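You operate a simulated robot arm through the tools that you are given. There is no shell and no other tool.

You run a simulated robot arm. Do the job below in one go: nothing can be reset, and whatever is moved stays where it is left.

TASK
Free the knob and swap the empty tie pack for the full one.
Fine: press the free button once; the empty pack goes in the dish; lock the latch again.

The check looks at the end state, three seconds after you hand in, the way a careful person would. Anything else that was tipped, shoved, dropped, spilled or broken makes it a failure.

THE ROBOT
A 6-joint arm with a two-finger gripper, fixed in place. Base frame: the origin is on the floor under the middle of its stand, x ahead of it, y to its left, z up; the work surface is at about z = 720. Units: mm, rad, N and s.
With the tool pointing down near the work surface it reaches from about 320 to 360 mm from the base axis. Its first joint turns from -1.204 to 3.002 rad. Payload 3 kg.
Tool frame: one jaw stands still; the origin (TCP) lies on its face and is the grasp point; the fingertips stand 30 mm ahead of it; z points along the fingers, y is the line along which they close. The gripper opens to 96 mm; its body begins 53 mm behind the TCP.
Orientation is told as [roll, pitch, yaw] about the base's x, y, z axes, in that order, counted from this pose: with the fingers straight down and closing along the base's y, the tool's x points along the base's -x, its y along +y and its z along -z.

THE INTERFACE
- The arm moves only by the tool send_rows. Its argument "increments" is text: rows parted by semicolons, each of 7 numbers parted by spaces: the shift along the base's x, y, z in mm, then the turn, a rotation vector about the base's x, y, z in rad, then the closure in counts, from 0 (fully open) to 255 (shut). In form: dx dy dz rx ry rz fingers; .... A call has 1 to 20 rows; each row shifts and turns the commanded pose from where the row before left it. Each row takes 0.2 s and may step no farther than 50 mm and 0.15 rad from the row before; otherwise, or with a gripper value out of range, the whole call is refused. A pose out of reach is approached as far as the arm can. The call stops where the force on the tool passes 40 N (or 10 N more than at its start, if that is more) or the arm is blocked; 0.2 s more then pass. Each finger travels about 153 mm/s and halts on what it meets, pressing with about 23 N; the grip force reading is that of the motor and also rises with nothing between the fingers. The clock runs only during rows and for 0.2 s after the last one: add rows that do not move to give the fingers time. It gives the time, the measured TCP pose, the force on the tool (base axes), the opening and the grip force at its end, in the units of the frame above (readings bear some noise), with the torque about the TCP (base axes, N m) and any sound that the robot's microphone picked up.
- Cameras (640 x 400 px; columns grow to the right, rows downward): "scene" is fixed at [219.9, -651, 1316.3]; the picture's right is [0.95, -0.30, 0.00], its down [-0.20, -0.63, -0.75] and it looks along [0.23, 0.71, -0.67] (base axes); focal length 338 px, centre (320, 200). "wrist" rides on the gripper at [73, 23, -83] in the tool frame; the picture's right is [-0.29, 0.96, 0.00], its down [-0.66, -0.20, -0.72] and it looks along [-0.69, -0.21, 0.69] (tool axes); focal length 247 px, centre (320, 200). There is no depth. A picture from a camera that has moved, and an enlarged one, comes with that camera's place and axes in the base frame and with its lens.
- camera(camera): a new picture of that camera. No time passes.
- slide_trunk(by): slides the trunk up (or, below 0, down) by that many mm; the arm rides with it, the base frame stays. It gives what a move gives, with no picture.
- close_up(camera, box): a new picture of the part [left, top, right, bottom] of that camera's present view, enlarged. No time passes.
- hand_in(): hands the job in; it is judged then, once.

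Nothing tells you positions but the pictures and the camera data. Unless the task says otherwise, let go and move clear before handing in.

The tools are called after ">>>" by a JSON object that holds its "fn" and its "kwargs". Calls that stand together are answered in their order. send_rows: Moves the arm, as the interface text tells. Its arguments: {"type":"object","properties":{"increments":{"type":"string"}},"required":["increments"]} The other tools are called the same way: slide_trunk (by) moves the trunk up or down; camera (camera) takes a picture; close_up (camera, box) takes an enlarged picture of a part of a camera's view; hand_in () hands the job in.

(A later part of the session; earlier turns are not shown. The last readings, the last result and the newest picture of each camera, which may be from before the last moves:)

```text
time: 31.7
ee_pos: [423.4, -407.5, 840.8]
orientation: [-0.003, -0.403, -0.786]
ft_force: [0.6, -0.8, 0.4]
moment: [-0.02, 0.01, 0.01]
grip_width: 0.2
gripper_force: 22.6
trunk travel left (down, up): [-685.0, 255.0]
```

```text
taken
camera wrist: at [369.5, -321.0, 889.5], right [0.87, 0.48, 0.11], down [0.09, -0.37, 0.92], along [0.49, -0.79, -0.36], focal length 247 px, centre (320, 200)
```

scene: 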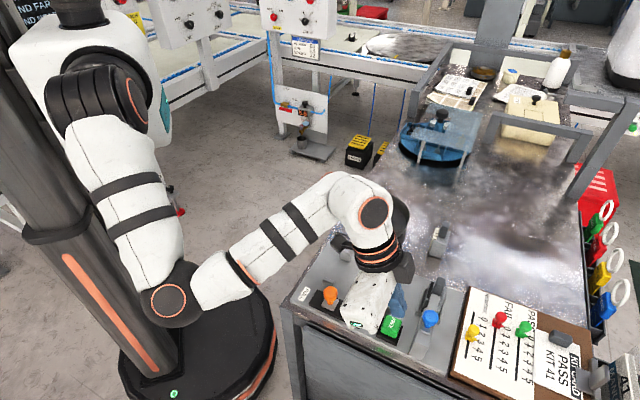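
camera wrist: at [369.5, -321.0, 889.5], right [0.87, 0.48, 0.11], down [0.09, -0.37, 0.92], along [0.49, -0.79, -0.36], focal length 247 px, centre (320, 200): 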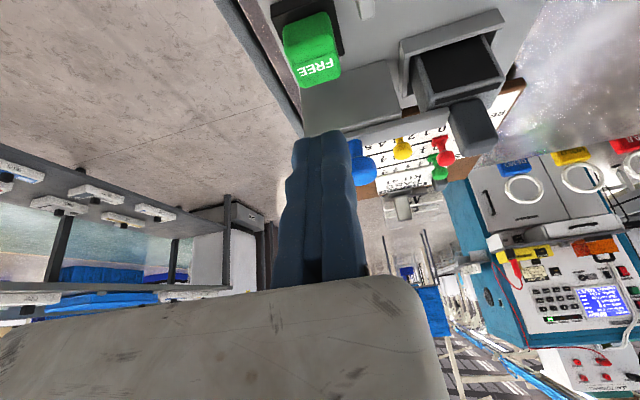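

I'm just above the button. I'll correct the position a few mm and descend to just over its top.

>>> {"fn": "send_rows", "kwargs": {"increments": "1 4.2 -10 0 0 0 255; 0 0 -15 0 0 0 255; 0 0 -15 0 0 0 255; 0 0 0 0 0 0 255"}}

>>> {"fn": "close_up", "kwargs": {"camera": "scene", "box": [330, 270, 450, 350]}}

>>> {"fn": "camera", "kwargs": {"camera": "wrist"}}

```text
time: 32.7
ee_pos: [423.0, -400.5, 801.9]
orientation: [-0.001, -0.402, -0.785]
ft_force: [-0.5, 0.6, -0.2]
moment: [0.03, -0.04, -0.01]
grip_width: 0.0
gripper_force: 22.9
trunk travel left (down, up): [-685.0, 255.0]
```

```text
5.00 times, centred on (390, 310) of scene
camera zoom: at [219.9, -651.0, 1316.3], right [0.95, -0.3, 0.0], down [-0.2, -0.63, -0.75], along [0.23, 0.71, -0.67], focal length 1689 px, centre (-30, -350)
```

zoom: 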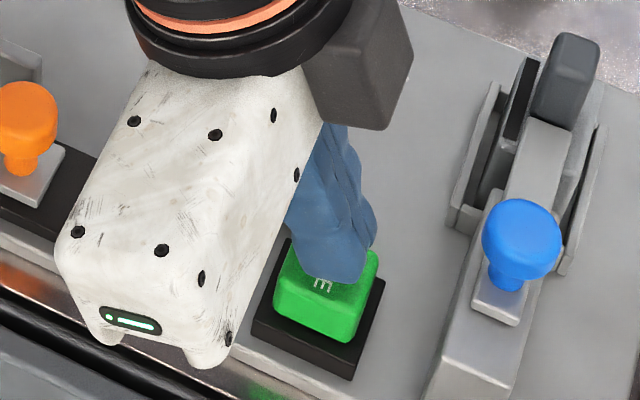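

```text
taken
camera wrist: at [369.1, -314.4, 850.6], right [0.87, 0.48, 0.11], down [0.09, -0.37, 0.92], along [0.49, -0.79, -0.36], focal length 247 px, centre (320, 200)
```

wrist: 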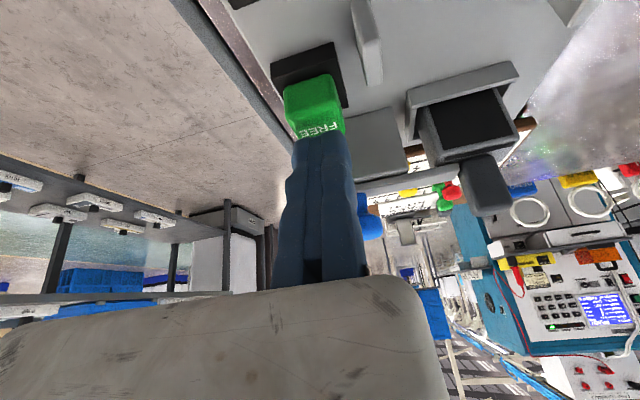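

The closed fingertips are centred over the button top with about 8 mm to go. I'll press in small steps, watching force and sound.

>>> {"fn": "send_rows", "kwargs": {"increments": "0 0 -4 0 0 0 255; 0 0 -3 0 0 0 255; 0 0 -2 0 0 0 255; 0 0 -2 0 0 0 255; 0 0 -1.5 0 0 0 255"}}

```text
time: 33.9
ee_pos: [422.5, -400.0, 788.9]
orientation: [-0.001, -0.404, -0.785]
ft_force: [0.5, 1.2, 8.6]
moment: [0.02, 0.01, -0.07]
grip_width: 6.0
gripper_force: 32.9
trunk travel left (down, up): [-685.0, 255.0]
heard: click
```

A click was heard at about 8.6 N, so the button is pressed. I'll rise straight up, then move over to the blue knob with the jaws opened to about 50 mm.

>>> {"fn": "send_rows", "kwargs": {"increments": "0 0 35 0 0 0 255; 0 0 35 0 0 0 130; 32 -11.5 0 0 0 0 122; 32 -11.5 0 0 0 0 122; 0 0 0 0 0 0 122; 0 0 0 0 0 0 122"}}

>>> {"fn": "camera", "kwargs": {"camera": "wrist"}}

>>> {"fn": "close_up", "kwargs": {"camera": "scene", "box": [330, 250, 490, 350]}}

```text
time: 35.3
ee_pos: [488.8, -425.8, 853.5]
orientation: [-0.003, -0.402, -0.784]
ft_force: [0.8, -0.5, -0.8]
moment: [0.0, -0.01, 0.01]
grip_width: 49.8
gripper_force: 0.0
trunk travel left (down, up): [-685.0, 255.0]
```

```text
taken
camera wrist: at [434.8, -338.6, 903.1], right [0.87, 0.48, 0.11], down [0.09, -0.37, 0.92], along [0.49, -0.79, -0.36], focal length 247 px, centre (320, 200)
```

wrist: 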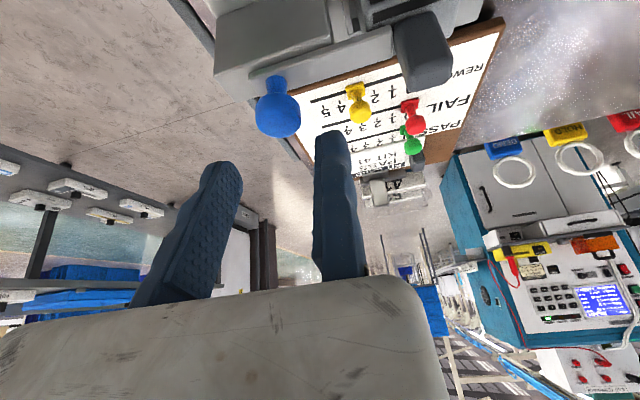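

```text
4.00 times, centred on (410, 300) of scene
camera zoom: at [219.9, -651.0, 1316.3], right [0.95, -0.3, 0.0], down [-0.2, -0.63, -0.75], along [0.23, 0.71, -0.67], focal length 1351 px, centre (-40, -200)
```

zoom: 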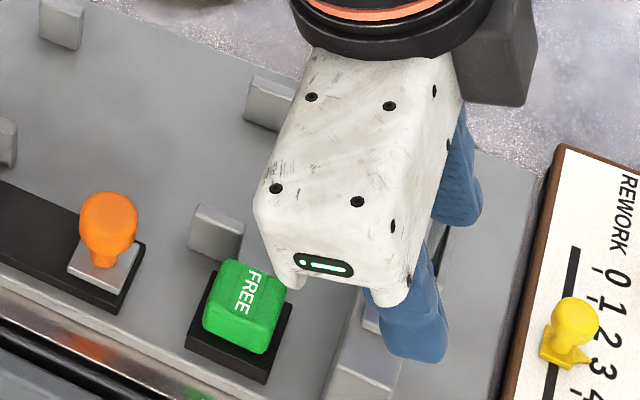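

After the click, the orange knob appears to have slid to the right end of its black track. I'll look closely before touching anything.

>>> {"fn": "close_up", "kwargs": {"camera": "scene", "box": [290, 270, 418, 350]}}

>>> {"fn": "close_up", "kwargs": {"camera": "wrist", "box": [200, 0, 460, 160]}}

>>> {"fn": "camera", "kwargs": {"camera": "scene"}}

```text
5.00 times, centred on (354, 310) of scene
camera zoom: at [219.9, -651.0, 1316.3], right [0.95, -0.3, 0.0], down [-0.2, -0.63, -0.75], along [0.23, 0.71, -0.67], focal length 1689 px, centre (150, -350)
```

zoom: 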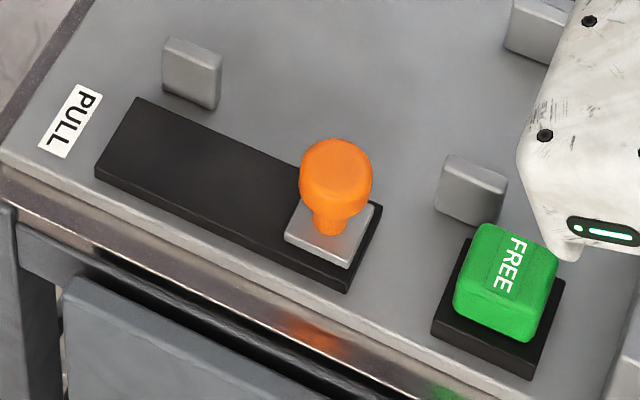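

```text
2.46 times, centred on (330, 80) of wrist
camera zoom: at [434.8, -338.6, 903.1], right [0.87, 0.48, 0.11], down [0.09, -0.37, 0.92], along [0.49, -0.79, -0.36], focal length 608 px, centre (295, 495)
```

zoom: 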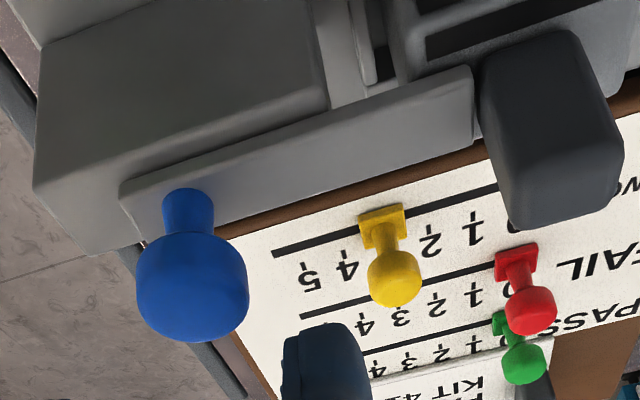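

```text
taken
```

scene: 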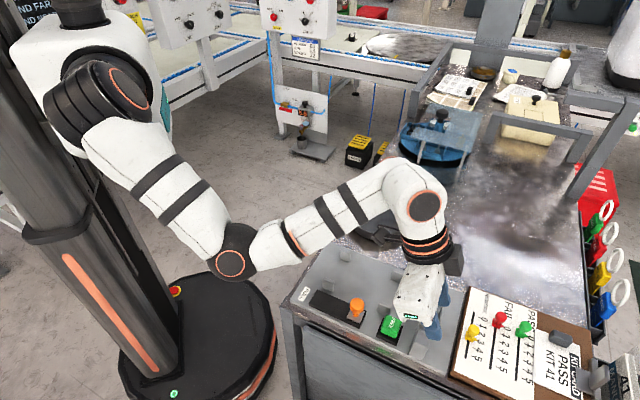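

The FREE press let the orange knob return to the right end of its track, which is the "free the knob" step. The blue latch bar hasn't moved and still covers the pack. I'll lower the open jaws around the blue knob, keeping the tips just above the bar.

>>> {"fn": "send_rows", "kwargs": {"increments": "-2.5 3.3 -12 0 0 0 122; 0 0 -12 0 0 0 122; 0 0 -12 0 0 0 122; 0 0 0 0 0 0 122; 0 0 0 0 0 0 122"}}

>>> {"fn": "close_up", "kwargs": {"camera": "scene", "box": [382, 270, 478, 350]}}

>>> {"fn": "camera", "kwargs": {"camera": "wrist"}}

```text
time: 36.5
ee_pos: [483.6, -423.1, 820.7]
orientation: [-0.002, -0.401, -0.784]
ft_force: [0.2, -0.3, -0.3]
moment: [-0.02, -0.02, 0.01]
grip_width: 50.1
gripper_force: 0.0
trunk travel left (down, up): [-685.0, 255.0]
```

```text
5.00 times, centred on (430, 310) of scene
camera zoom: at [219.9, -651.0, 1316.3], right [0.95, -0.3, 0.0], down [-0.2, -0.63, -0.75], along [0.23, 0.71, -0.67], focal length 1689 px, centre (-230, -350)
```

zoom: 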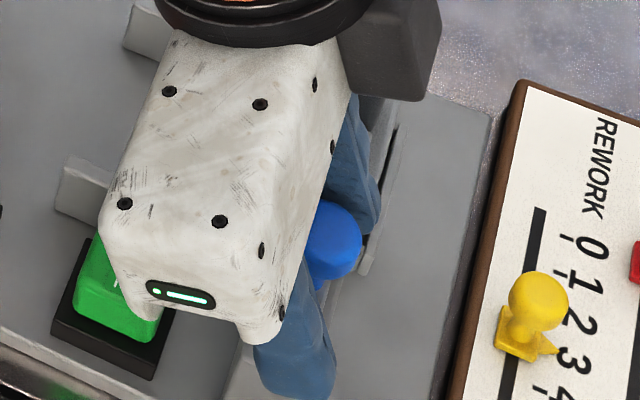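

```text
taken
camera wrist: at [430.4, -335.9, 868.4], right [0.87, 0.48, 0.11], down [0.09, -0.37, 0.92], along [0.49, -0.79, -0.36], focal length 247 px, centre (320, 200)
```

wrist: 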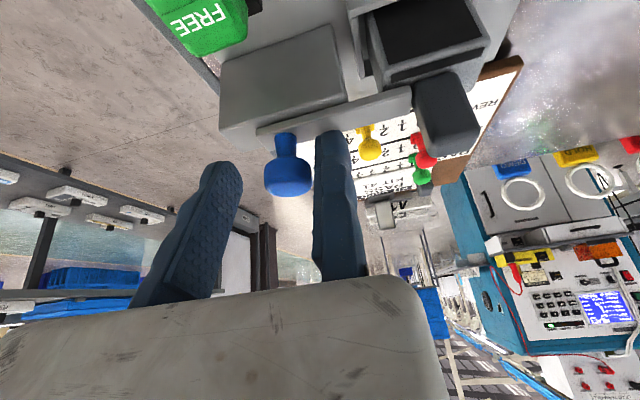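

The knob is between the jaws, with the fixed jaw just behind it. I'll make a small correction and then close on it.

>>> {"fn": "send_rows", "kwargs": {"increments": "0 -2.2 -3 0 0 0 122; 0 0 0 0 0 0 170; 0 0 0 0 0 0 255; 0 0 0 0 0 0 255"}}

>>> {"fn": "camera", "kwargs": {"camera": "wrist"}}

```text
time: 37.5
ee_pos: [481.5, -427.0, 819.2]
orientation: [-0.002, -0.406, -0.786]
ft_force: [-7.1, -11.3, 11.3]
moment: [-0.41, 0.16, -0.06]
grip_width: 22.3
gripper_force: 45.2
trunk travel left (down, up): [-685.0, 255.0]
```

```text
taken
camera wrist: at [427.7, -339.1, 867.8], right [0.87, 0.48, 0.11], down [0.08, -0.37, 0.93], along [0.49, -0.79, -0.36], focal length 247 px, centre (320, 200)
```

wrist: 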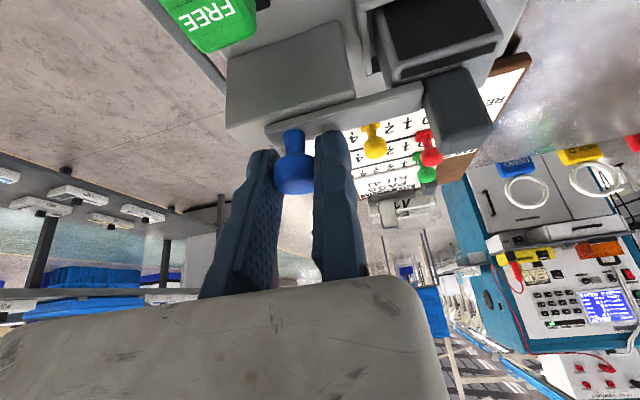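

The knob is gripped (22 mm wide, firm). Now I'll pull the latch toward the front edge in small steps.

>>> {"fn": "send_rows", "kwargs": {"increments": "-2.1 -2.1 0 0 0 0 255; -3.5 -3.5 0 0 0 0 255; -3.5 -3.5 0 0 0 0 255; 0 0 0 0 0 0 255"}}

>>> {"fn": "camera", "kwargs": {"camera": "wrist"}}

```text
time: 38.5
ee_pos: [475.7, -431.6, 819.5]
orientation: [-0.001, -0.405, -0.786]
ft_force: [8.3, -7.9, 12.1]
moment: [-0.41, -0.31, 0.07]
grip_width: 22.5
gripper_force: 44.6
trunk travel left (down, up): [-685.0, 255.0]
```

```text
taken
camera wrist: at [421.2, -345.5, 867.9], right [0.87, 0.48, 0.11], down [0.09, -0.37, 0.93], along [0.49, -0.79, -0.36], focal length 247 px, centre (320, 200)
```

wrist: 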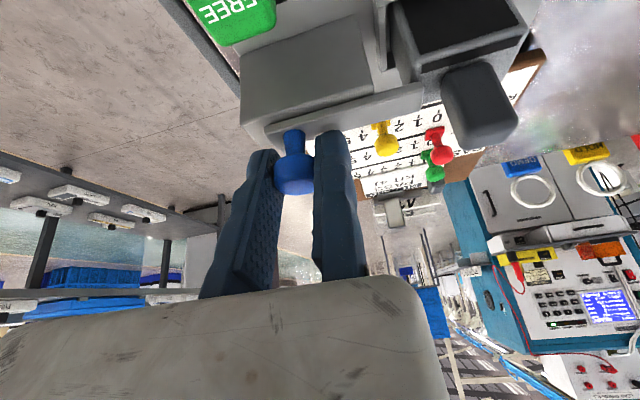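

The bar is sliding out freely. I'll continue, easing the side load by about a millimetre.

>>> {"fn": "send_rows", "kwargs": {"increments": "-2.8 -4.2 0.5 0 0 0 255; -3.5 -3.5 0.5 0 0 0 255; -3.5 -3.5 0 0 0 0 255; -3.5 -3.5 0 0 0 0 255; 0 0 0 0 0 0 255"}}

>>> {"fn": "camera", "kwargs": {"camera": "wrist"}}

```text
time: 39.7
ee_pos: [460.4, -445.4, 820.1]
orientation: [-0.002, -0.399, -0.786]
ft_force: [1.0, 2.1, -1.3]
moment: [0.22, 0.04, -0.03]
grip_width: 22.4
gripper_force: 45.3
trunk travel left (down, up): [-685.0, 255.0]
```

```text
taken
camera wrist: at [407.2, -359.9, 868.5], right [0.87, 0.48, 0.11], down [0.09, -0.37, 0.92], along [0.49, -0.79, -0.37], focal length 247 px, centre (320, 200)
```

wrist: 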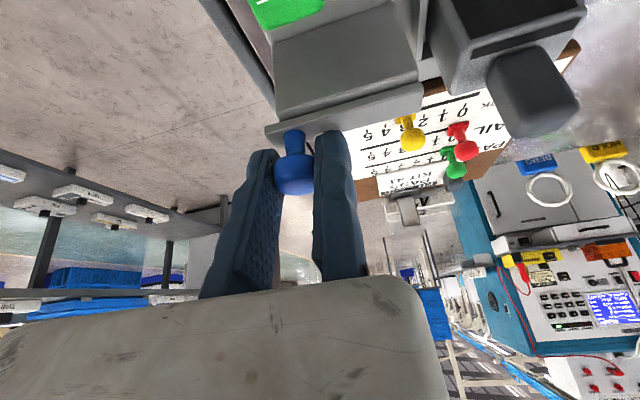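

The latch has moved about 28 mm with almost no resistance. I'll continue a little to find its stop.

>>> {"fn": "send_rows", "kwargs": {"increments": "-2.1 -2.1 0 0 0 0 255; -2.1 -2.1 0 0 0 0 255; 0 0 0 0 0 0 255"}}

>>> {"fn": "close_up", "kwargs": {"camera": "wrist", "box": [240, 0, 600, 200]}}

>>> {"fn": "close_up", "kwargs": {"camera": "scene", "box": [382, 250, 478, 350]}}

```text
time: 40.5
ee_pos: [459.2, -448.2, 820.4]
orientation: [-0.002, -0.4, -0.782]
ft_force: [13.4, 23.3, -11.5]
moment: [0.52, -0.31, 0.17]
grip_width: 22.1
gripper_force: 45.2
trunk travel left (down, up): [-685.0, 255.0]
```

```text
1.78 times, centred on (420, 100) of wrist
camera zoom: at [406.2, -360.8, 868.5], right [0.87, 0.49, 0.11], down [0.09, -0.37, 0.92], along [0.49, -0.79, -0.37], focal length 439 px, centre (142, 378)
```

zoom: 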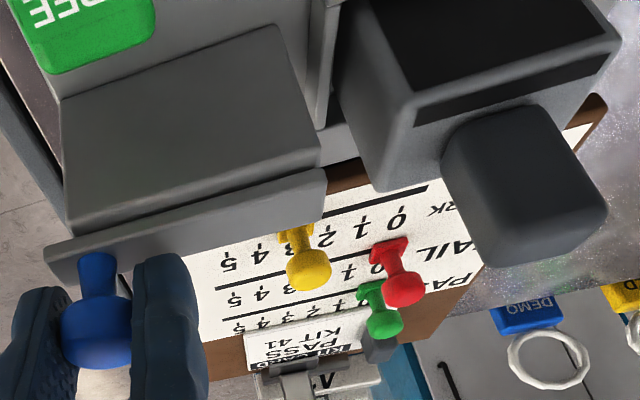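

```text
4.00 times, centred on (430, 300) of scene
camera zoom: at [219.9, -651.0, 1316.3], right [0.95, -0.3, 0.0], down [-0.2, -0.63, -0.75], along [0.23, 0.71, -0.67], focal length 1351 px, centre (-120, -200)
```

zoom: 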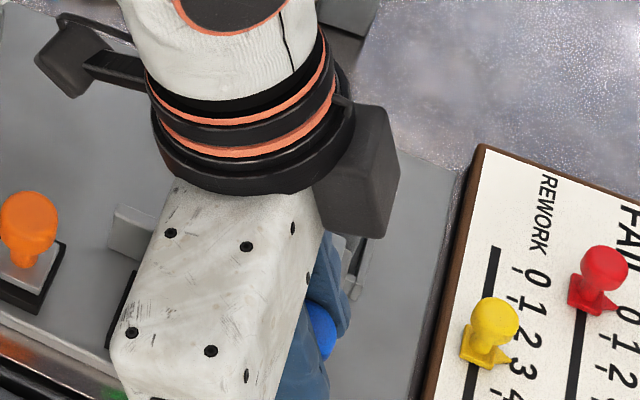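

The latch has hit its stop fully open, and the bar end is clear of the pack. I'll relax the pull, open the jaws and rise straight off the knob.

>>> {"fn": "send_rows", "kwargs": {"increments": "1.6 1.6 0 0 0 0 255; 0 0 0 0 0 0 170; 0 0 0 0 0 0 122; 0 0 0 0 0 0 122; 0 0 15 0 0 0 122; 0 0 20 0 0 0 122; 0 0 15 0 0 0 122; 0 0 0 0 0 0 122"}}

>>> {"fn": "camera", "kwargs": {"camera": "wrist"}}

>>> {"fn": "camera", "kwargs": {"camera": "scene"}}

```text
time: 42.3
ee_pos: [457.1, -448.5, 870.0]
orientation: [-0.002, -0.402, -0.787]
ft_force: [0.0, 0.3, 0.5]
moment: [0.01, -0.01, 0.02]
grip_width: 50.4
gripper_force: 0.1
trunk travel left (down, up): [-685.0, 255.0]
```

```text
taken
camera wrist: at [403.8, -361.5, 919.0], right [0.87, 0.48, 0.11], down [0.09, -0.37, 0.92], along [0.49, -0.79, -0.36], focal length 247 px, centre (320, 200)
```

wrist: 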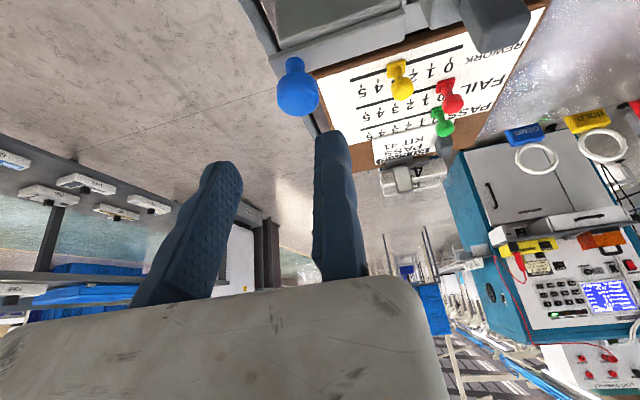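

```text
taken
```

scene: 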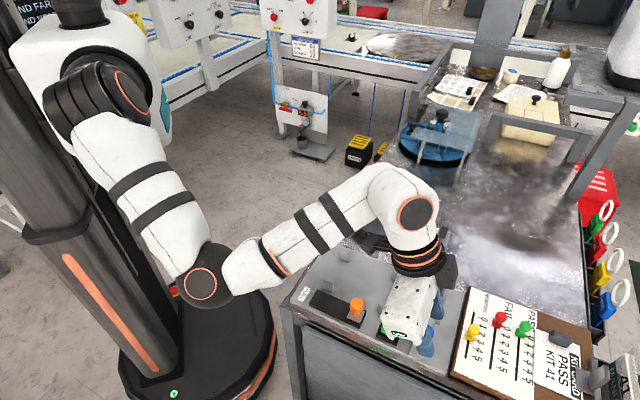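

The latch is open. I'll move over the empty pack's handle at safe height with the jaws at about 32 mm, so the near finger won't touch the retracted bar.

>>> {"fn": "send_rows", "kwargs": {"increments": "19.3 19.2 0 0 0 0 170; 19.3 19.2 0 0 0 0 170; 19.3 19.2 0 0 0 0 170; 19.2 19.3 0 0 0 0 170; 0 0 0 0 0 0 170; 0 0 0 0 0 0 170"}}

>>> {"fn": "camera", "kwargs": {"camera": "wrist"}}

>>> {"fn": "close_up", "kwargs": {"camera": "scene", "box": [382, 250, 478, 350]}}

```text
time: 43.7
ee_pos: [538.6, -369.9, 868.8]
orientation: [-0.001, -0.403, -0.787]
ft_force: [-0.5, -0.3, 0.5]
moment: [0.03, -0.01, 0.02]
grip_width: 31.9
gripper_force: 0.0
trunk travel left (down, up): [-685.0, 255.0]
```

```text
taken
camera wrist: at [484.3, -283.0, 918.4], right [0.87, 0.48, 0.11], down [0.09, -0.37, 0.92], along [0.49, -0.79, -0.36], focal length 247 px, centre (320, 200)
```

wrist: 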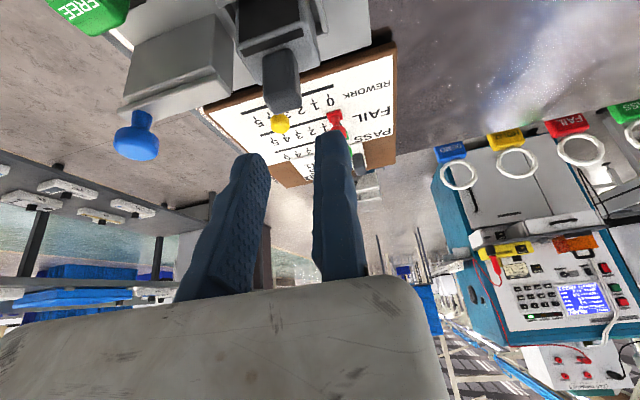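

```text
4.00 times, centred on (430, 300) of scene
camera zoom: at [219.9, -651.0, 1316.3], right [0.95, -0.3, 0.0], down [-0.2, -0.63, -0.75], along [0.23, 0.71, -0.67], focal length 1351 px, centre (-120, -200)
```

zoom: 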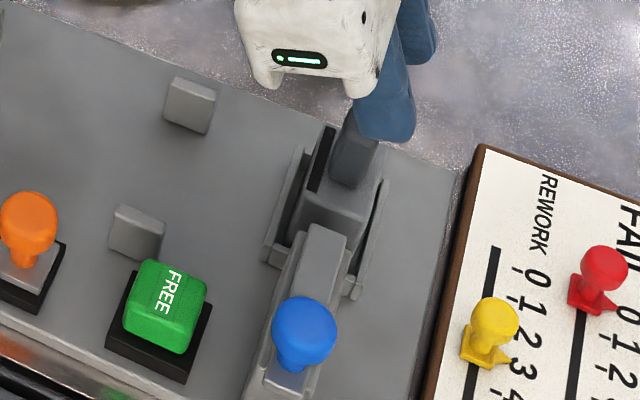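

>>> {"fn": "close_up", "kwargs": {"camera": "scene", "box": [410, 270, 474, 310]}}

>>> {"fn": "close_up", "kwargs": {"camera": "scene", "box": [400, 290, 464, 330]}}

>>> {"fn": "close_up", "kwargs": {"camera": "wrist", "box": [210, 0, 370, 130]}}

```text
10.00 times, centred on (442, 290) of scene
camera zoom: at [219.9, -651.0, 1316.3], right [0.95, -0.3, 0.0], down [-0.2, -0.63, -0.75], along [0.23, 0.71, -0.67], focal length 3377 px, centre (-900, -700)
```

zoom: 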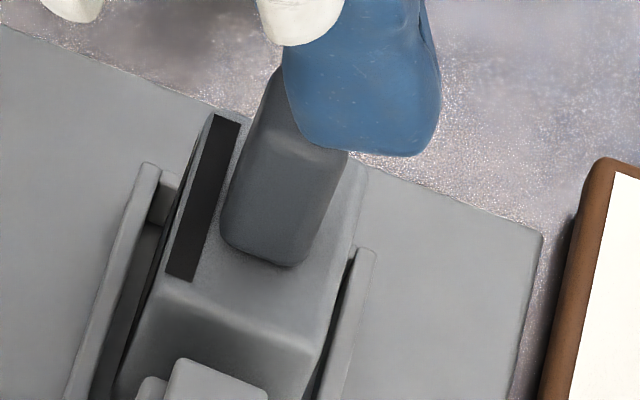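

```text
10.00 times, centred on (432, 310) of scene
camera zoom: at [219.9, -651.0, 1316.3], right [0.95, -0.3, 0.0], down [-0.2, -0.63, -0.75], along [0.23, 0.71, -0.67], focal length 3377 px, centre (-800, -900)
```

zoom: 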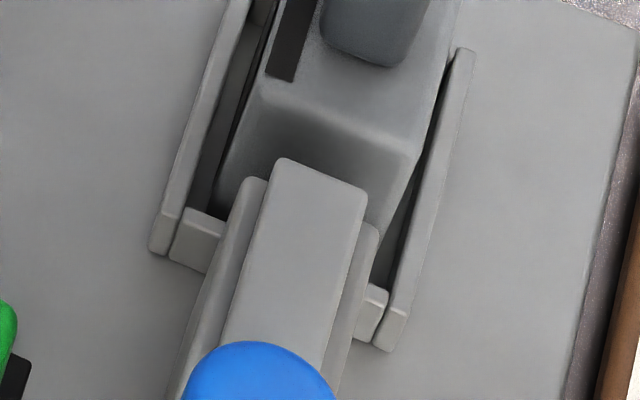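

```text
3.08 times, centred on (290, 65) of wrist
camera zoom: at [484.3, -283.0, 918.4], right [0.87, 0.48, 0.11], down [0.09, -0.37, 0.92], along [0.49, -0.79, -0.36], focal length 760 px, centre (412, 615)
```

zoom: 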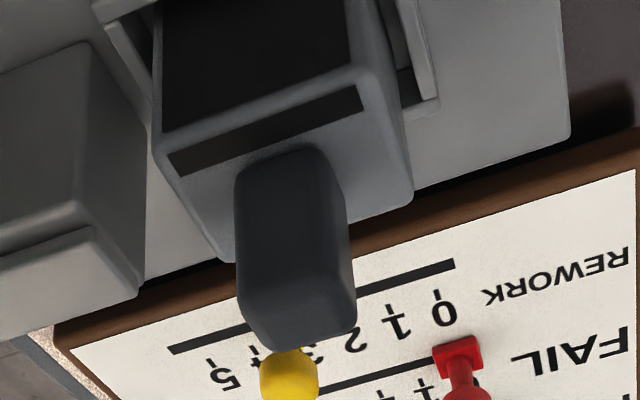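

The bar is now clear of the pack. The handle spans about 21 mm front-to-back and sits between the open jaws. I'll descend part way so the fingers straddle it, then check.

>>> {"fn": "send_rows", "kwargs": {"increments": "-1.5 0.5 -13 0 0 0 170; 0 0 -13 0 0 0 170; 0 0 -10 0 0 0 170; 0 0 0 0 0 0 170; 0 0 0 0 0 0 170"}}

>>> {"fn": "close_up", "kwargs": {"camera": "wrist", "box": [180, 40, 400, 200]}}

>>> {"fn": "close_up", "kwargs": {"camera": "scene", "box": [400, 260, 480, 310]}}

```text
time: 44.9
ee_pos: [533.8, -370.0, 834.3]
orientation: [-0.001, -0.401, -0.785]
ft_force: [0.6, -0.1, -0.1]
moment: [0.02, 0.0, 0.0]
grip_width: 32.3
gripper_force: 0.0
trunk travel left (down, up): [-685.0, 255.0]
```

```text
2.50 times, centred on (290, 120) of wrist
camera zoom: at [481.2, -283.5, 881.9], right [0.87, 0.48, 0.11], down [0.09, -0.37, 0.92], along [0.49, -0.79, -0.36], focal length 617 px, centre (395, 400)
```

zoom: 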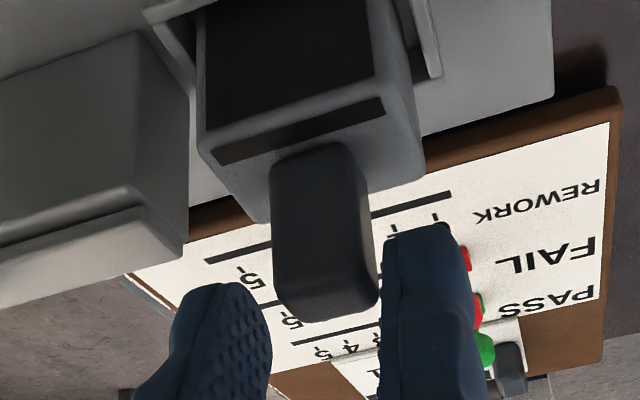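

```text
8.00 times, centred on (440, 285) of scene
camera zoom: at [219.9, -651.0, 1316.3], right [0.95, -0.3, 0.0], down [-0.2, -0.63, -0.75], along [0.23, 0.71, -0.67], focal length 2702 px, centre (-640, -480)
```

zoom: 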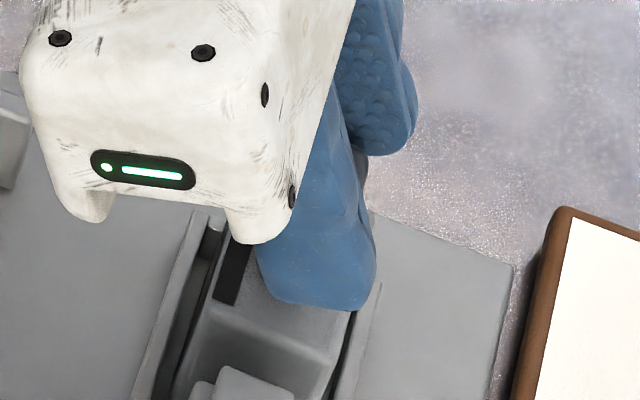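

The handle's far face is very close to the fixed jaw, so I'll shift 3 mm back and then descend to gripping height, just above the pack's top.

>>> {"fn": "send_rows", "kwargs": {"increments": "2.1 2.1 0 0 0 0 170; 0 0 -7 0 0 0 170; 0 0 -7 0 0 0 170; 0 0 -6 0 0 0 170; 0 0 0 0 0 0 170; 0 0 0 0 0 0 170"}}

>>> {"fn": "close_up", "kwargs": {"camera": "wrist", "box": [180, 40, 400, 200]}}

>>> {"fn": "close_up", "kwargs": {"camera": "scene", "box": [400, 260, 480, 310]}}

```text
time: 46.3
ee_pos: [536.2, -369.5, 814.8]
orientation: [-0.001, -0.4, -0.783]
ft_force: [0.5, 0.6, -0.1]
moment: [0.01, -0.01, 0.01]
grip_width: 31.8
gripper_force: 0.1
trunk travel left (down, up): [-685.0, 255.0]
```

```text
2.50 times, centred on (290, 120) of wrist
camera zoom: at [482.9, -282.3, 863.1], right [0.87, 0.48, 0.11], down [0.09, -0.37, 0.92], along [0.49, -0.79, -0.36], focal length 617 px, centre (395, 400)
```

zoom: 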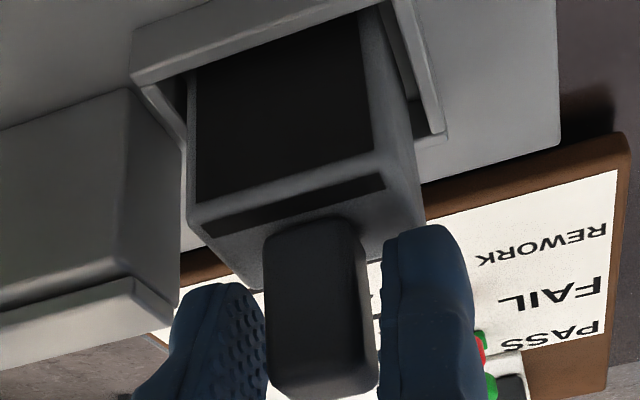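

```text
8.00 times, centred on (440, 285) of scene
camera zoom: at [219.9, -651.0, 1316.3], right [0.95, -0.3, 0.0], down [-0.2, -0.63, -0.75], along [0.23, 0.71, -0.67], focal length 2702 px, centre (-640, -480)
```

zoom: 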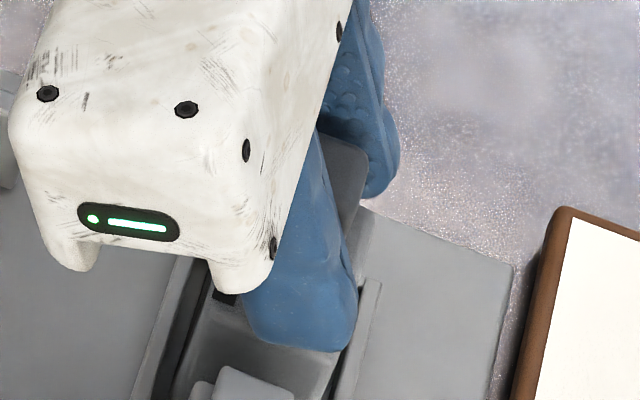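

The fingers straddle the handle with clearance all round, so I'll close on it.

>>> {"fn": "send_rows", "kwargs": {"increments": "0 0 0 0 0 0 200; 0 0 0 0 0 0 255; 0 0 0 0 0 0 255; 0 0 0 0 0 0 255"}}

>>> {"fn": "close_up", "kwargs": {"camera": "wrist", "box": [180, 40, 400, 200]}}

```text
time: 47.3
ee_pos: [537.0, -369.3, 814.9]
orientation: [-0.001, -0.401, -0.786]
ft_force: [-3.2, -2.3, -0.7]
moment: [-0.21, 0.29, -0.03]
grip_width: 19.4
gripper_force: 23.1
trunk travel left (down, up): [-685.0, 255.0]
```

```text
2.50 times, centred on (290, 120) of wrist
camera zoom: at [482.2, -283.2, 863.1], right [0.87, 0.48, 0.11], down [0.09, -0.37, 0.92], along [0.49, -0.79, -0.36], focal length 617 px, centre (395, 400)
```

zoom: 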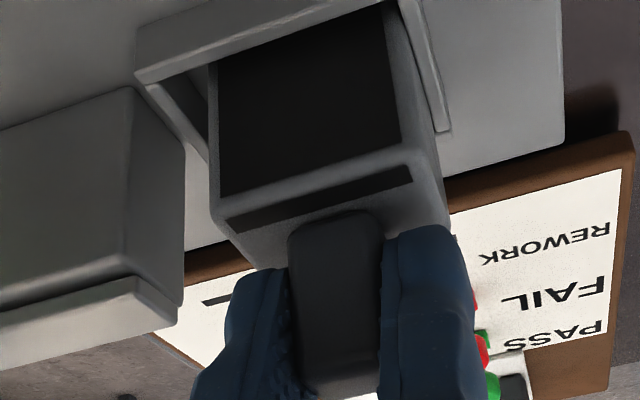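

The handle is gripped at 19.4 mm. I'll lift slowly and watch the force to confirm the pack comes free.

>>> {"fn": "send_rows", "kwargs": {"increments": "0 0 4 0 0 0 255; 0 0 6 0 0 0 255; 0 0 10 0 0 0 255; 0 0 0 0 0 0 255"}}

>>> {"fn": "close_up", "kwargs": {"camera": "scene", "box": [390, 250, 470, 320]}}

>>> {"fn": "camera", "kwargs": {"camera": "wrist"}}

```text
time: 48.3
ee_pos: [535.8, -370.7, 835.3]
orientation: [-0.002, -0.403, -0.786]
ft_force: [0.4, -1.1, -1.5]
moment: [-0.02, 0.02, 0.0]
grip_width: 19.3
gripper_force: 22.8
trunk travel left (down, up): [-685.0, 255.0]
```

```text
5.71 times, centred on (430, 285) of scene
camera zoom: at [219.9, -651.0, 1316.3], right [0.95, -0.3, 0.0], down [-0.2, -0.63, -0.75], along [0.23, 0.71, -0.67], focal length 1930 px, centre (-309, -286)
```

zoom: 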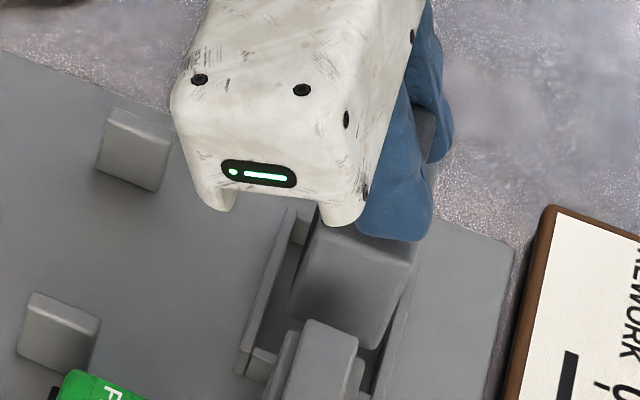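

```text
taken
camera wrist: at [483.1, -283.5, 883.3], right [0.87, 0.48, 0.11], down [0.09, -0.37, 0.92], along [0.49, -0.79, -0.36], focal length 247 px, centre (320, 200)
```

wrist: 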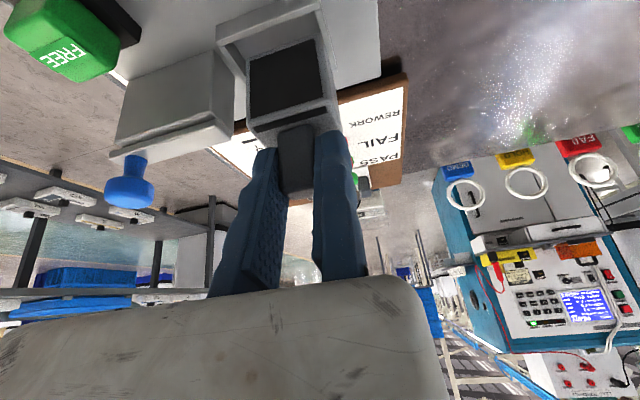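

The pack lifts freely. I'll use the trunk to raise it clear vertically, which also improves the inward reach for the dish.

>>> {"fn": "slide_trunk", "kwargs": {"by": 45}}

>>> {"fn": "camera", "kwargs": {"camera": "scene"}}

>>> {"fn": "camera", "kwargs": {"camera": "wrist"}}

```text
time: 49.2
ee_pos: [537.1, -370.5, 879.5]
orientation: [-0.002, -0.402, -0.785]
ft_force: [0.4, -0.4, -0.6]
moment: [0.01, 0.0, 0.01]
grip_width: 19.4
gripper_force: 23.4
trunk travel left (down, up): [-730.0, 210.0]
```

```text
taken
```

scene: 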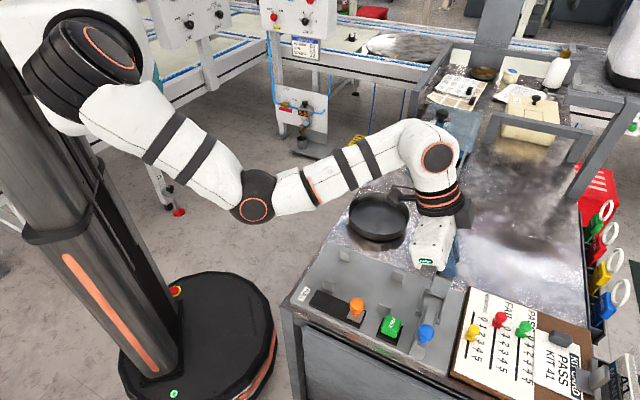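

```text
taken
camera wrist: at [483.0, -283.8, 928.0], right [0.87, 0.48, 0.11], down [0.09, -0.37, 0.92], along [0.49, -0.79, -0.36], focal length 247 px, centre (320, 200)
```

wrist: 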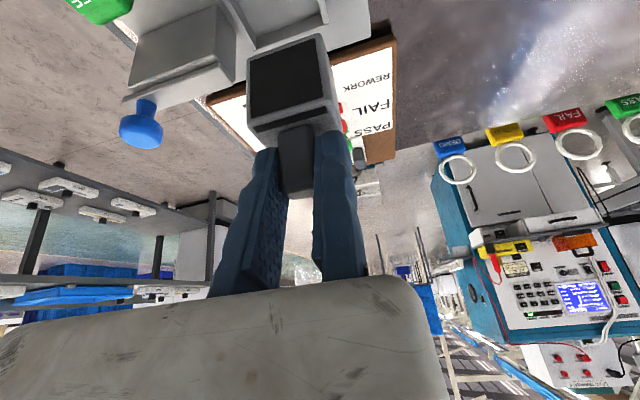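

The pack is held level and clear. I'll carry it at this height straight across to above the dish.

>>> {"fn": "send_rows", "kwargs": {"increments": "1.3 35 0 0 0 0 255; 1.3 35 0 0 0 0 255; 1.3 35 0 0 0 0 255; 1.3 35 0 0 0 0 255; 1.3 35 0 0 0 0 255; 1.3 35 0 0 0 0 255; 1.3 31 0 0 0 0 255; 0 0 0 0 0 0 255; 0 0 0 0 0 0 255"}}

>>> {"fn": "camera", "kwargs": {"camera": "scene"}}

>>> {"fn": "camera", "kwargs": {"camera": "wrist"}}

>>> {"fn": "close_up", "kwargs": {"camera": "scene", "box": [390, 250, 486, 350]}}

```text
time: 51.4
ee_pos: [546.7, -166.1, 879.6]
orientation: [-0.045, -0.446, -0.814]
ft_force: [0.8, -0.4, -0.9]
moment: [0.0, -0.01, -0.01]
grip_width: 19.2
gripper_force: 22.8
trunk travel left (down, up): [-730.0, 210.0]
stopped in row 9: the arm was blocked; the commanded pose is now the measured one
```

```text
taken
```

scene: 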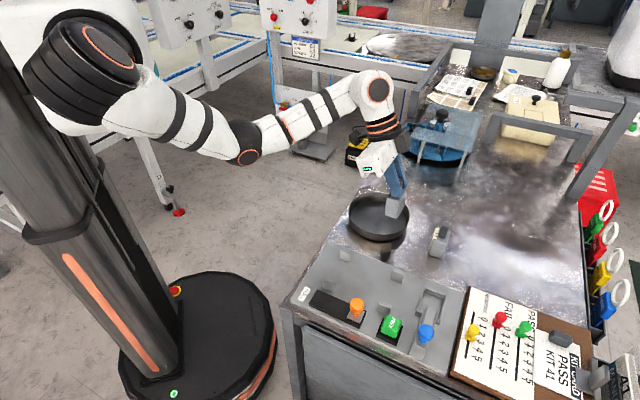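

```text
taken
camera wrist: at [497.3, -74.2, 922.2], right [0.89, 0.45, 0.09], down [0.07, -0.32, 0.95], along [0.45, -0.83, -0.31], focal length 247 px, centre (320, 200)
```

wrist: 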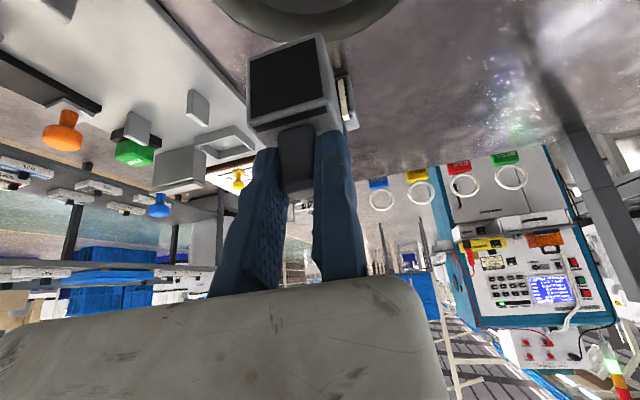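

```text
4.00 times, centred on (438, 300) of scene
camera zoom: at [219.9, -651.0, 1316.3], right [0.95, -0.3, 0.0], down [-0.2, -0.63, -0.75], along [0.23, 0.71, -0.67], focal length 1351 px, centre (-152, -200)
```

zoom: 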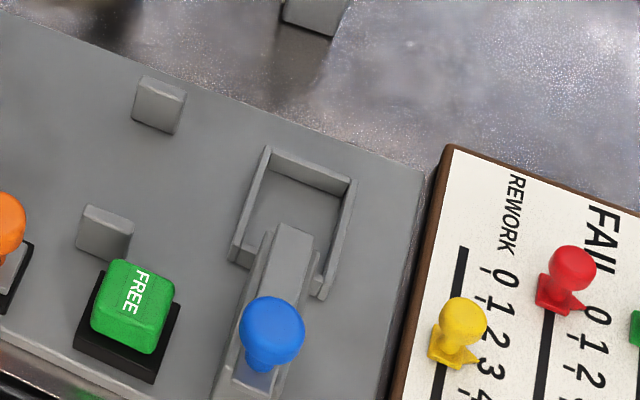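

The arm was blocked just short of the dish, with small forces. It looks like the hand came near the forearm because the tilt isn't in line with the arm at this bearing. The pack is still held and clear. I'll turn the hand about the vertical so the tilt points along the arm, since the pack's heading in the dish doesn't matter.

>>> {"fn": "send_rows", "kwargs": {"increments": "0 0 0 0.012 0 0.09 255; 0 0 0 0.012 0 0.09 255; 0 0 0 0.012 0 0.09 255; 0 0 0 0.012 0 0.09 255; 0 0 0 0.012 0 0.09 255; 0 0 0 0 0 0 255"}}

>>> {"fn": "camera", "kwargs": {"camera": "scene"}}

>>> {"fn": "camera", "kwargs": {"camera": "wrist"}}

```text
time: 52.8
ee_pos: [546.0, -162.0, 877.1]
orientation: [0.011, -0.411, -0.381]
ft_force: [0.6, 0.2, -0.6]
moment: [0.02, -0.02, 0.0]
grip_width: 19.1
gripper_force: 22.6
trunk travel left (down, up): [-730.0, 210.0]
```

```text
taken
```

scene: 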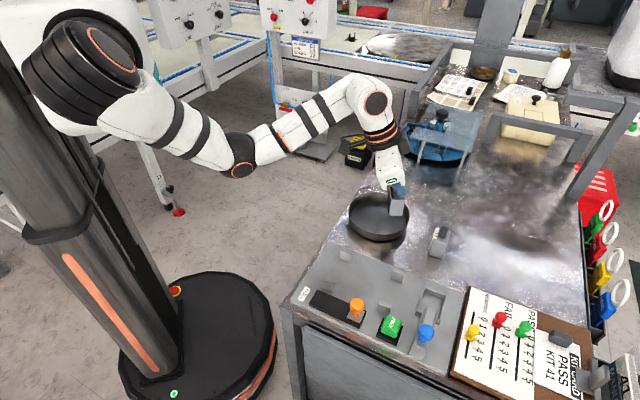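

```text
taken
camera wrist: at [462.4, -104.9, 925.9], right [0.6, 0.79, 0.13], down [0.22, -0.31, 0.92], along [0.77, -0.53, -0.36], focal length 247 px, centre (320, 200)
```

wrist: 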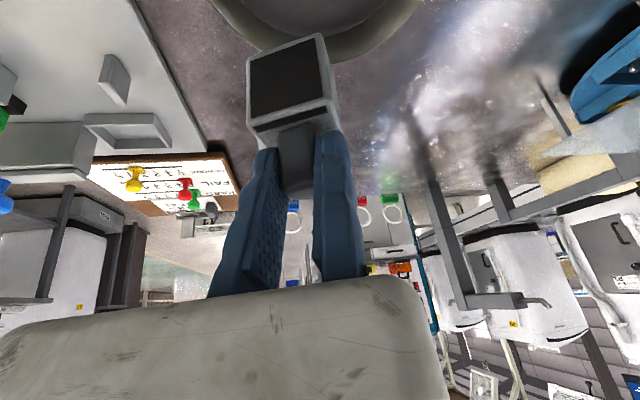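

That freed the arm. I'll shift the last 47 mm over the dish centre.

>>> {"fn": "send_rows", "kwargs": {"increments": "-1 16 0 0 0 0 255; -1 16 0 0 0 0 255; -0.5 15 0 0 0 0 255; 0 0 0 0 0 0 255; 0 0 0 0 0 0 255"}}

>>> {"fn": "camera", "kwargs": {"camera": "scene"}}

>>> {"fn": "close_up", "kwargs": {"camera": "scene", "box": [330, 130, 458, 250]}}

>>> {"fn": "camera", "kwargs": {"camera": "wrist"}}

```text
time: 54.2
ee_pos: [546.0, -172.3, 879.4]
orientation: [-0.082, -0.454, -0.407]
ft_force: [0.0, -0.2, -1.1]
moment: [0.03, 0.02, 0.0]
grip_width: 19.3
gripper_force: 23.4
trunk travel left (down, up): [-730.0, 210.0]
stopped in row 5: the arm was blocked; the commanded pose is now the measured one
```

```text
taken
```

scene: 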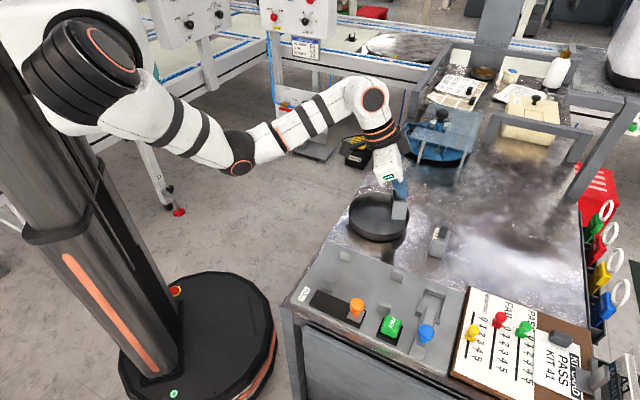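

```text
3.33 times, centred on (394, 190) of scene
camera zoom: at [219.9, -651.0, 1316.3], right [0.95, -0.3, 0.0], down [-0.2, -0.63, -0.75], along [0.23, 0.71, -0.67], focal length 1126 px, centre (73, 233)
```

zoom: 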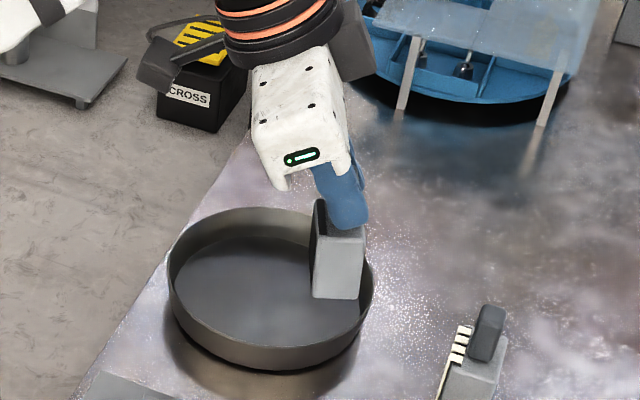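

```text
taken
camera wrist: at [465.8, -104.5, 920.7], right [0.65, 0.76, 0.06], down [0.19, -0.24, 0.95], along [0.74, -0.61, -0.3], focal length 247 px, centre (320, 200)
```

wrist: 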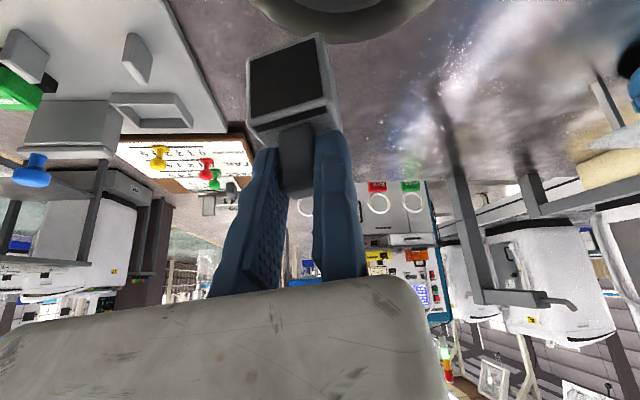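

The arm is blocked again with almost no force on the tool, so some upstream link must be touching. I'll zoom in on the wrist, camera bracket, elbow and shoulder to see where.

>>> {"fn": "close_up", "kwargs": {"camera": "scene", "box": [320, 60, 448, 200]}}

>>> {"fn": "close_up", "kwargs": {"camera": "scene", "box": [0, 0, 288, 180]}}

```text
2.86 times, centred on (384, 130) of scene
camera zoom: at [219.9, -651.0, 1316.3], right [0.95, -0.3, 0.0], down [-0.2, -0.63, -0.75], along [0.23, 0.71, -0.67], focal length 965 px, centre (137, 400)
```

zoom: 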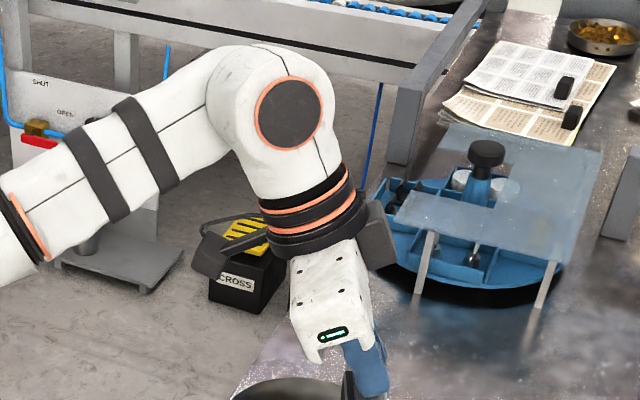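

```text
2.22 times, centred on (144, 90) of scene
camera zoom: at [219.9, -651.0, 1316.3], right [0.95, -0.3, 0.0], down [-0.2, -0.63, -0.75], along [0.23, 0.71, -0.67], focal length 750 px, centre (711, 444)
```

zoom: 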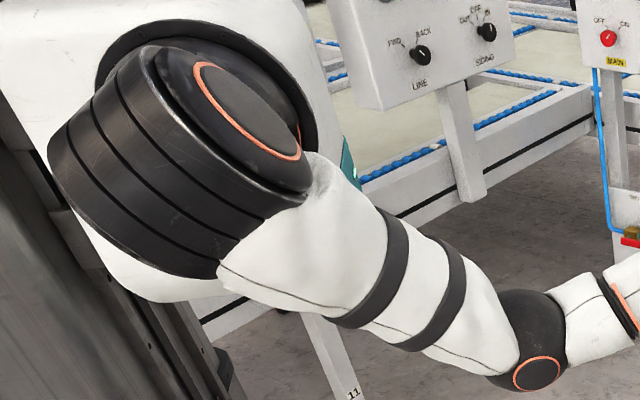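

It looks like the upper arm or shoulder is stopped from swinging further across the body. I can leave the shoulder where it is and swing only the hand about the wrist toward the dish, which also keeps the pack upright.

>>> {"fn": "send_rows", "kwargs": {"increments": "-0.4 -1.3 0 0.089 0.02 0.036 255; 3.2 10.1 0 0 0 0.134 255; 1.8 10.4 0 0 0 0.134 255; 0 0 0 0 0 0 255"}}

>>> {"fn": "close_up", "kwargs": {"camera": "scene", "box": [320, 60, 480, 250]}}

```text
time: 55.2
ee_pos: [550.2, -148.9, 878.7]
orientation: [0.005, -0.395, -0.133]
ft_force: [0.4, -0.9, -1.0]
moment: [0.04, 0.03, 0.01]
grip_width: 18.9
gripper_force: 22.6
trunk travel left (down, up): [-730.0, 210.0]
```

```text
2.11 times, centred on (400, 155) of scene
camera zoom: at [219.9, -651.0, 1316.3], right [0.95, -0.3, 0.0], down [-0.2, -0.63, -0.75], along [0.23, 0.71, -0.67], focal length 711 px, centre (152, 295)
```

zoom: 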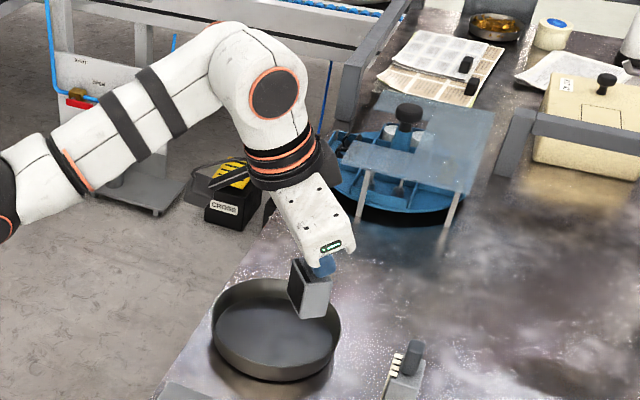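

Swinging the hand about the wrist works. I'll continue the same arc toward the dish centre.

>>> {"fn": "send_rows", "kwargs": {"increments": "0.4 10.6 0 0 0 0.134 255; -1.1 10.5 0 0 0 0.134 255; -2.4 10.3 0 0 0 0.134 255; 0 0 0 0 0 0 255; 0 0 0 0 0 0 255"}}

>>> {"fn": "close_up", "kwargs": {"camera": "scene", "box": [320, 60, 480, 250]}}

>>> {"fn": "camera", "kwargs": {"camera": "wrist"}}

```text
time: 56.4
ee_pos: [545.9, -117.4, 880.7]
orientation: [0.003, -0.397, 0.267]
ft_force: [0.2, -0.6, -0.8]
moment: [0.0, 0.0, 0.02]
grip_width: 19.3
gripper_force: 22.8
trunk travel left (down, up): [-730.0, 210.0]
```

```text
2.11 times, centred on (400, 155) of scene
camera zoom: at [219.9, -651.0, 1316.3], right [0.95, -0.3, 0.0], down [-0.2, -0.63, -0.75], along [0.23, 0.71, -0.67], focal length 711 px, centre (152, 295)
```

zoom: 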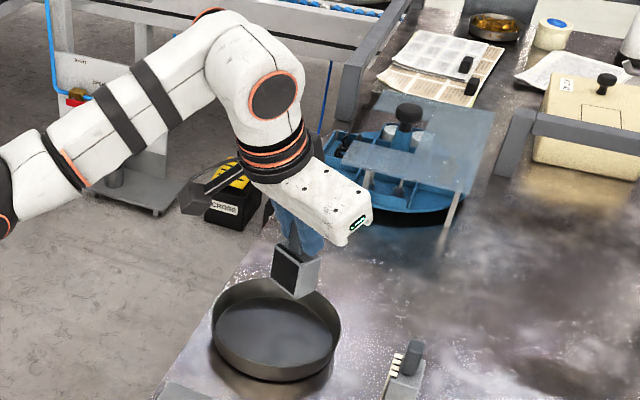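

```text
taken
camera wrist: at [444.4, -123.3, 929.2], right [0.01, 0.99, 0.12], down [0.37, -0.11, 0.92], along [0.93, 0.04, -0.37], focal length 247 px, centre (320, 200)
```

wrist: 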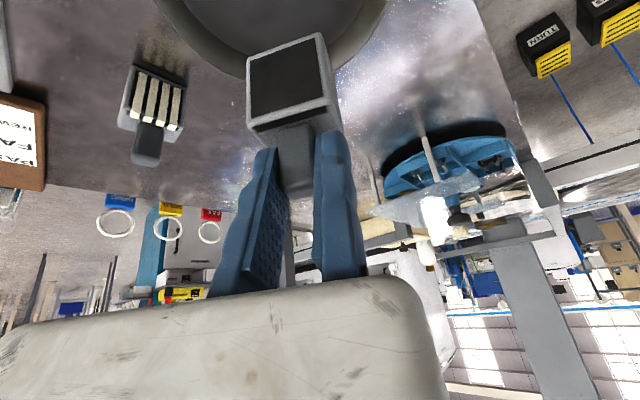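

The pack is above the dish, a little right of centre but well inside the rim. I'll lower it with the trunk, stopping about 10 mm above the dish floor.

>>> {"fn": "slide_trunk", "kwargs": {"by": -55}}

>>> {"fn": "close_up", "kwargs": {"camera": "scene", "box": [330, 130, 458, 250]}}

>>> {"fn": "camera", "kwargs": {"camera": "wrist"}}

```text
time: 57.4
ee_pos: [545.4, -118.9, 823.9]
orientation: [0.004, -0.395, 0.268]
ft_force: [0.3, 0.4, -0.3]
moment: [0.01, 0.04, -0.01]
grip_width: 19.3
gripper_force: 22.7
trunk travel left (down, up): [-675.0, 265.0]
```

```text
3.33 times, centred on (394, 190) of scene
camera zoom: at [219.9, -651.0, 1316.3], right [0.95, -0.3, 0.0], down [-0.2, -0.63, -0.75], along [0.23, 0.71, -0.67], focal length 1126 px, centre (73, 233)
```

zoom: 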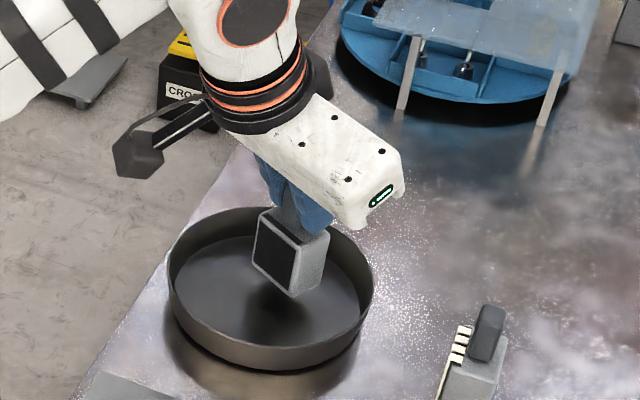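

```text
taken
camera wrist: at [444.4, -123.2, 874.3], right [0.01, 0.99, 0.12], down [0.37, -0.11, 0.92], along [0.93, 0.04, -0.37], focal length 247 px, centre (320, 200)
```

wrist: 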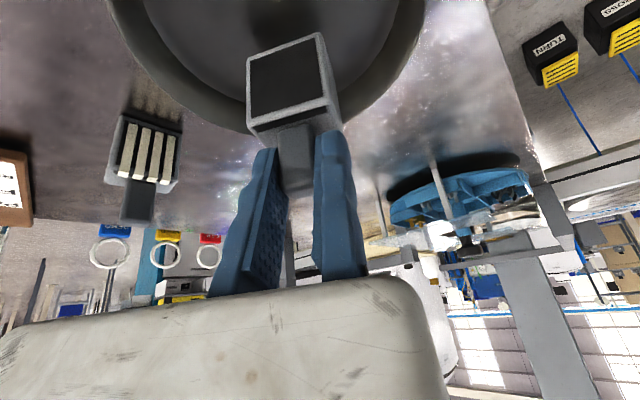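

The pack is inside the rim with about 15–20 mm to go. I'll lower it in small trunk steps, watching the force.

>>> {"fn": "slide_trunk", "kwargs": {"by": -11}}

>>> {"fn": "slide_trunk", "kwargs": {"by": -3}}

>>> {"fn": "close_up", "kwargs": {"camera": "scene", "box": [350, 180, 414, 240]}}

```text
time: 58.0
ee_pos: [544.9, -118.4, 814.4]
orientation: [0.005, -0.397, 0.269]
ft_force: [-0.2, -0.1, -1.0]
moment: [0.01, 0.02, 0.01]
grip_width: 19.1
gripper_force: 23.6
trunk travel left (down, up): [-664.0, 276.0]
```

```text
time: 58.5
ee_pos: [545.8, -118.3, 809.7]
orientation: [0.004, -0.397, 0.27]
ft_force: [-0.5, -0.7, -1.4]
moment: [0.02, -0.01, 0.0]
grip_width: 19.5
gripper_force: 22.6
trunk travel left (down, up): [-661.0, 279.0]
```

```text
6.67 times, centred on (382, 210) of scene
camera zoom: at [219.9, -651.0, 1316.3], right [0.95, -0.3, 0.0], down [-0.2, -0.63, -0.75], along [0.23, 0.71, -0.67], focal length 2252 px, centre (-93, 133)
```

zoom: 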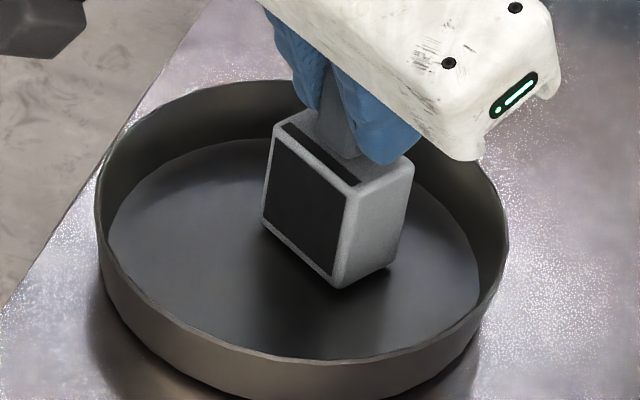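

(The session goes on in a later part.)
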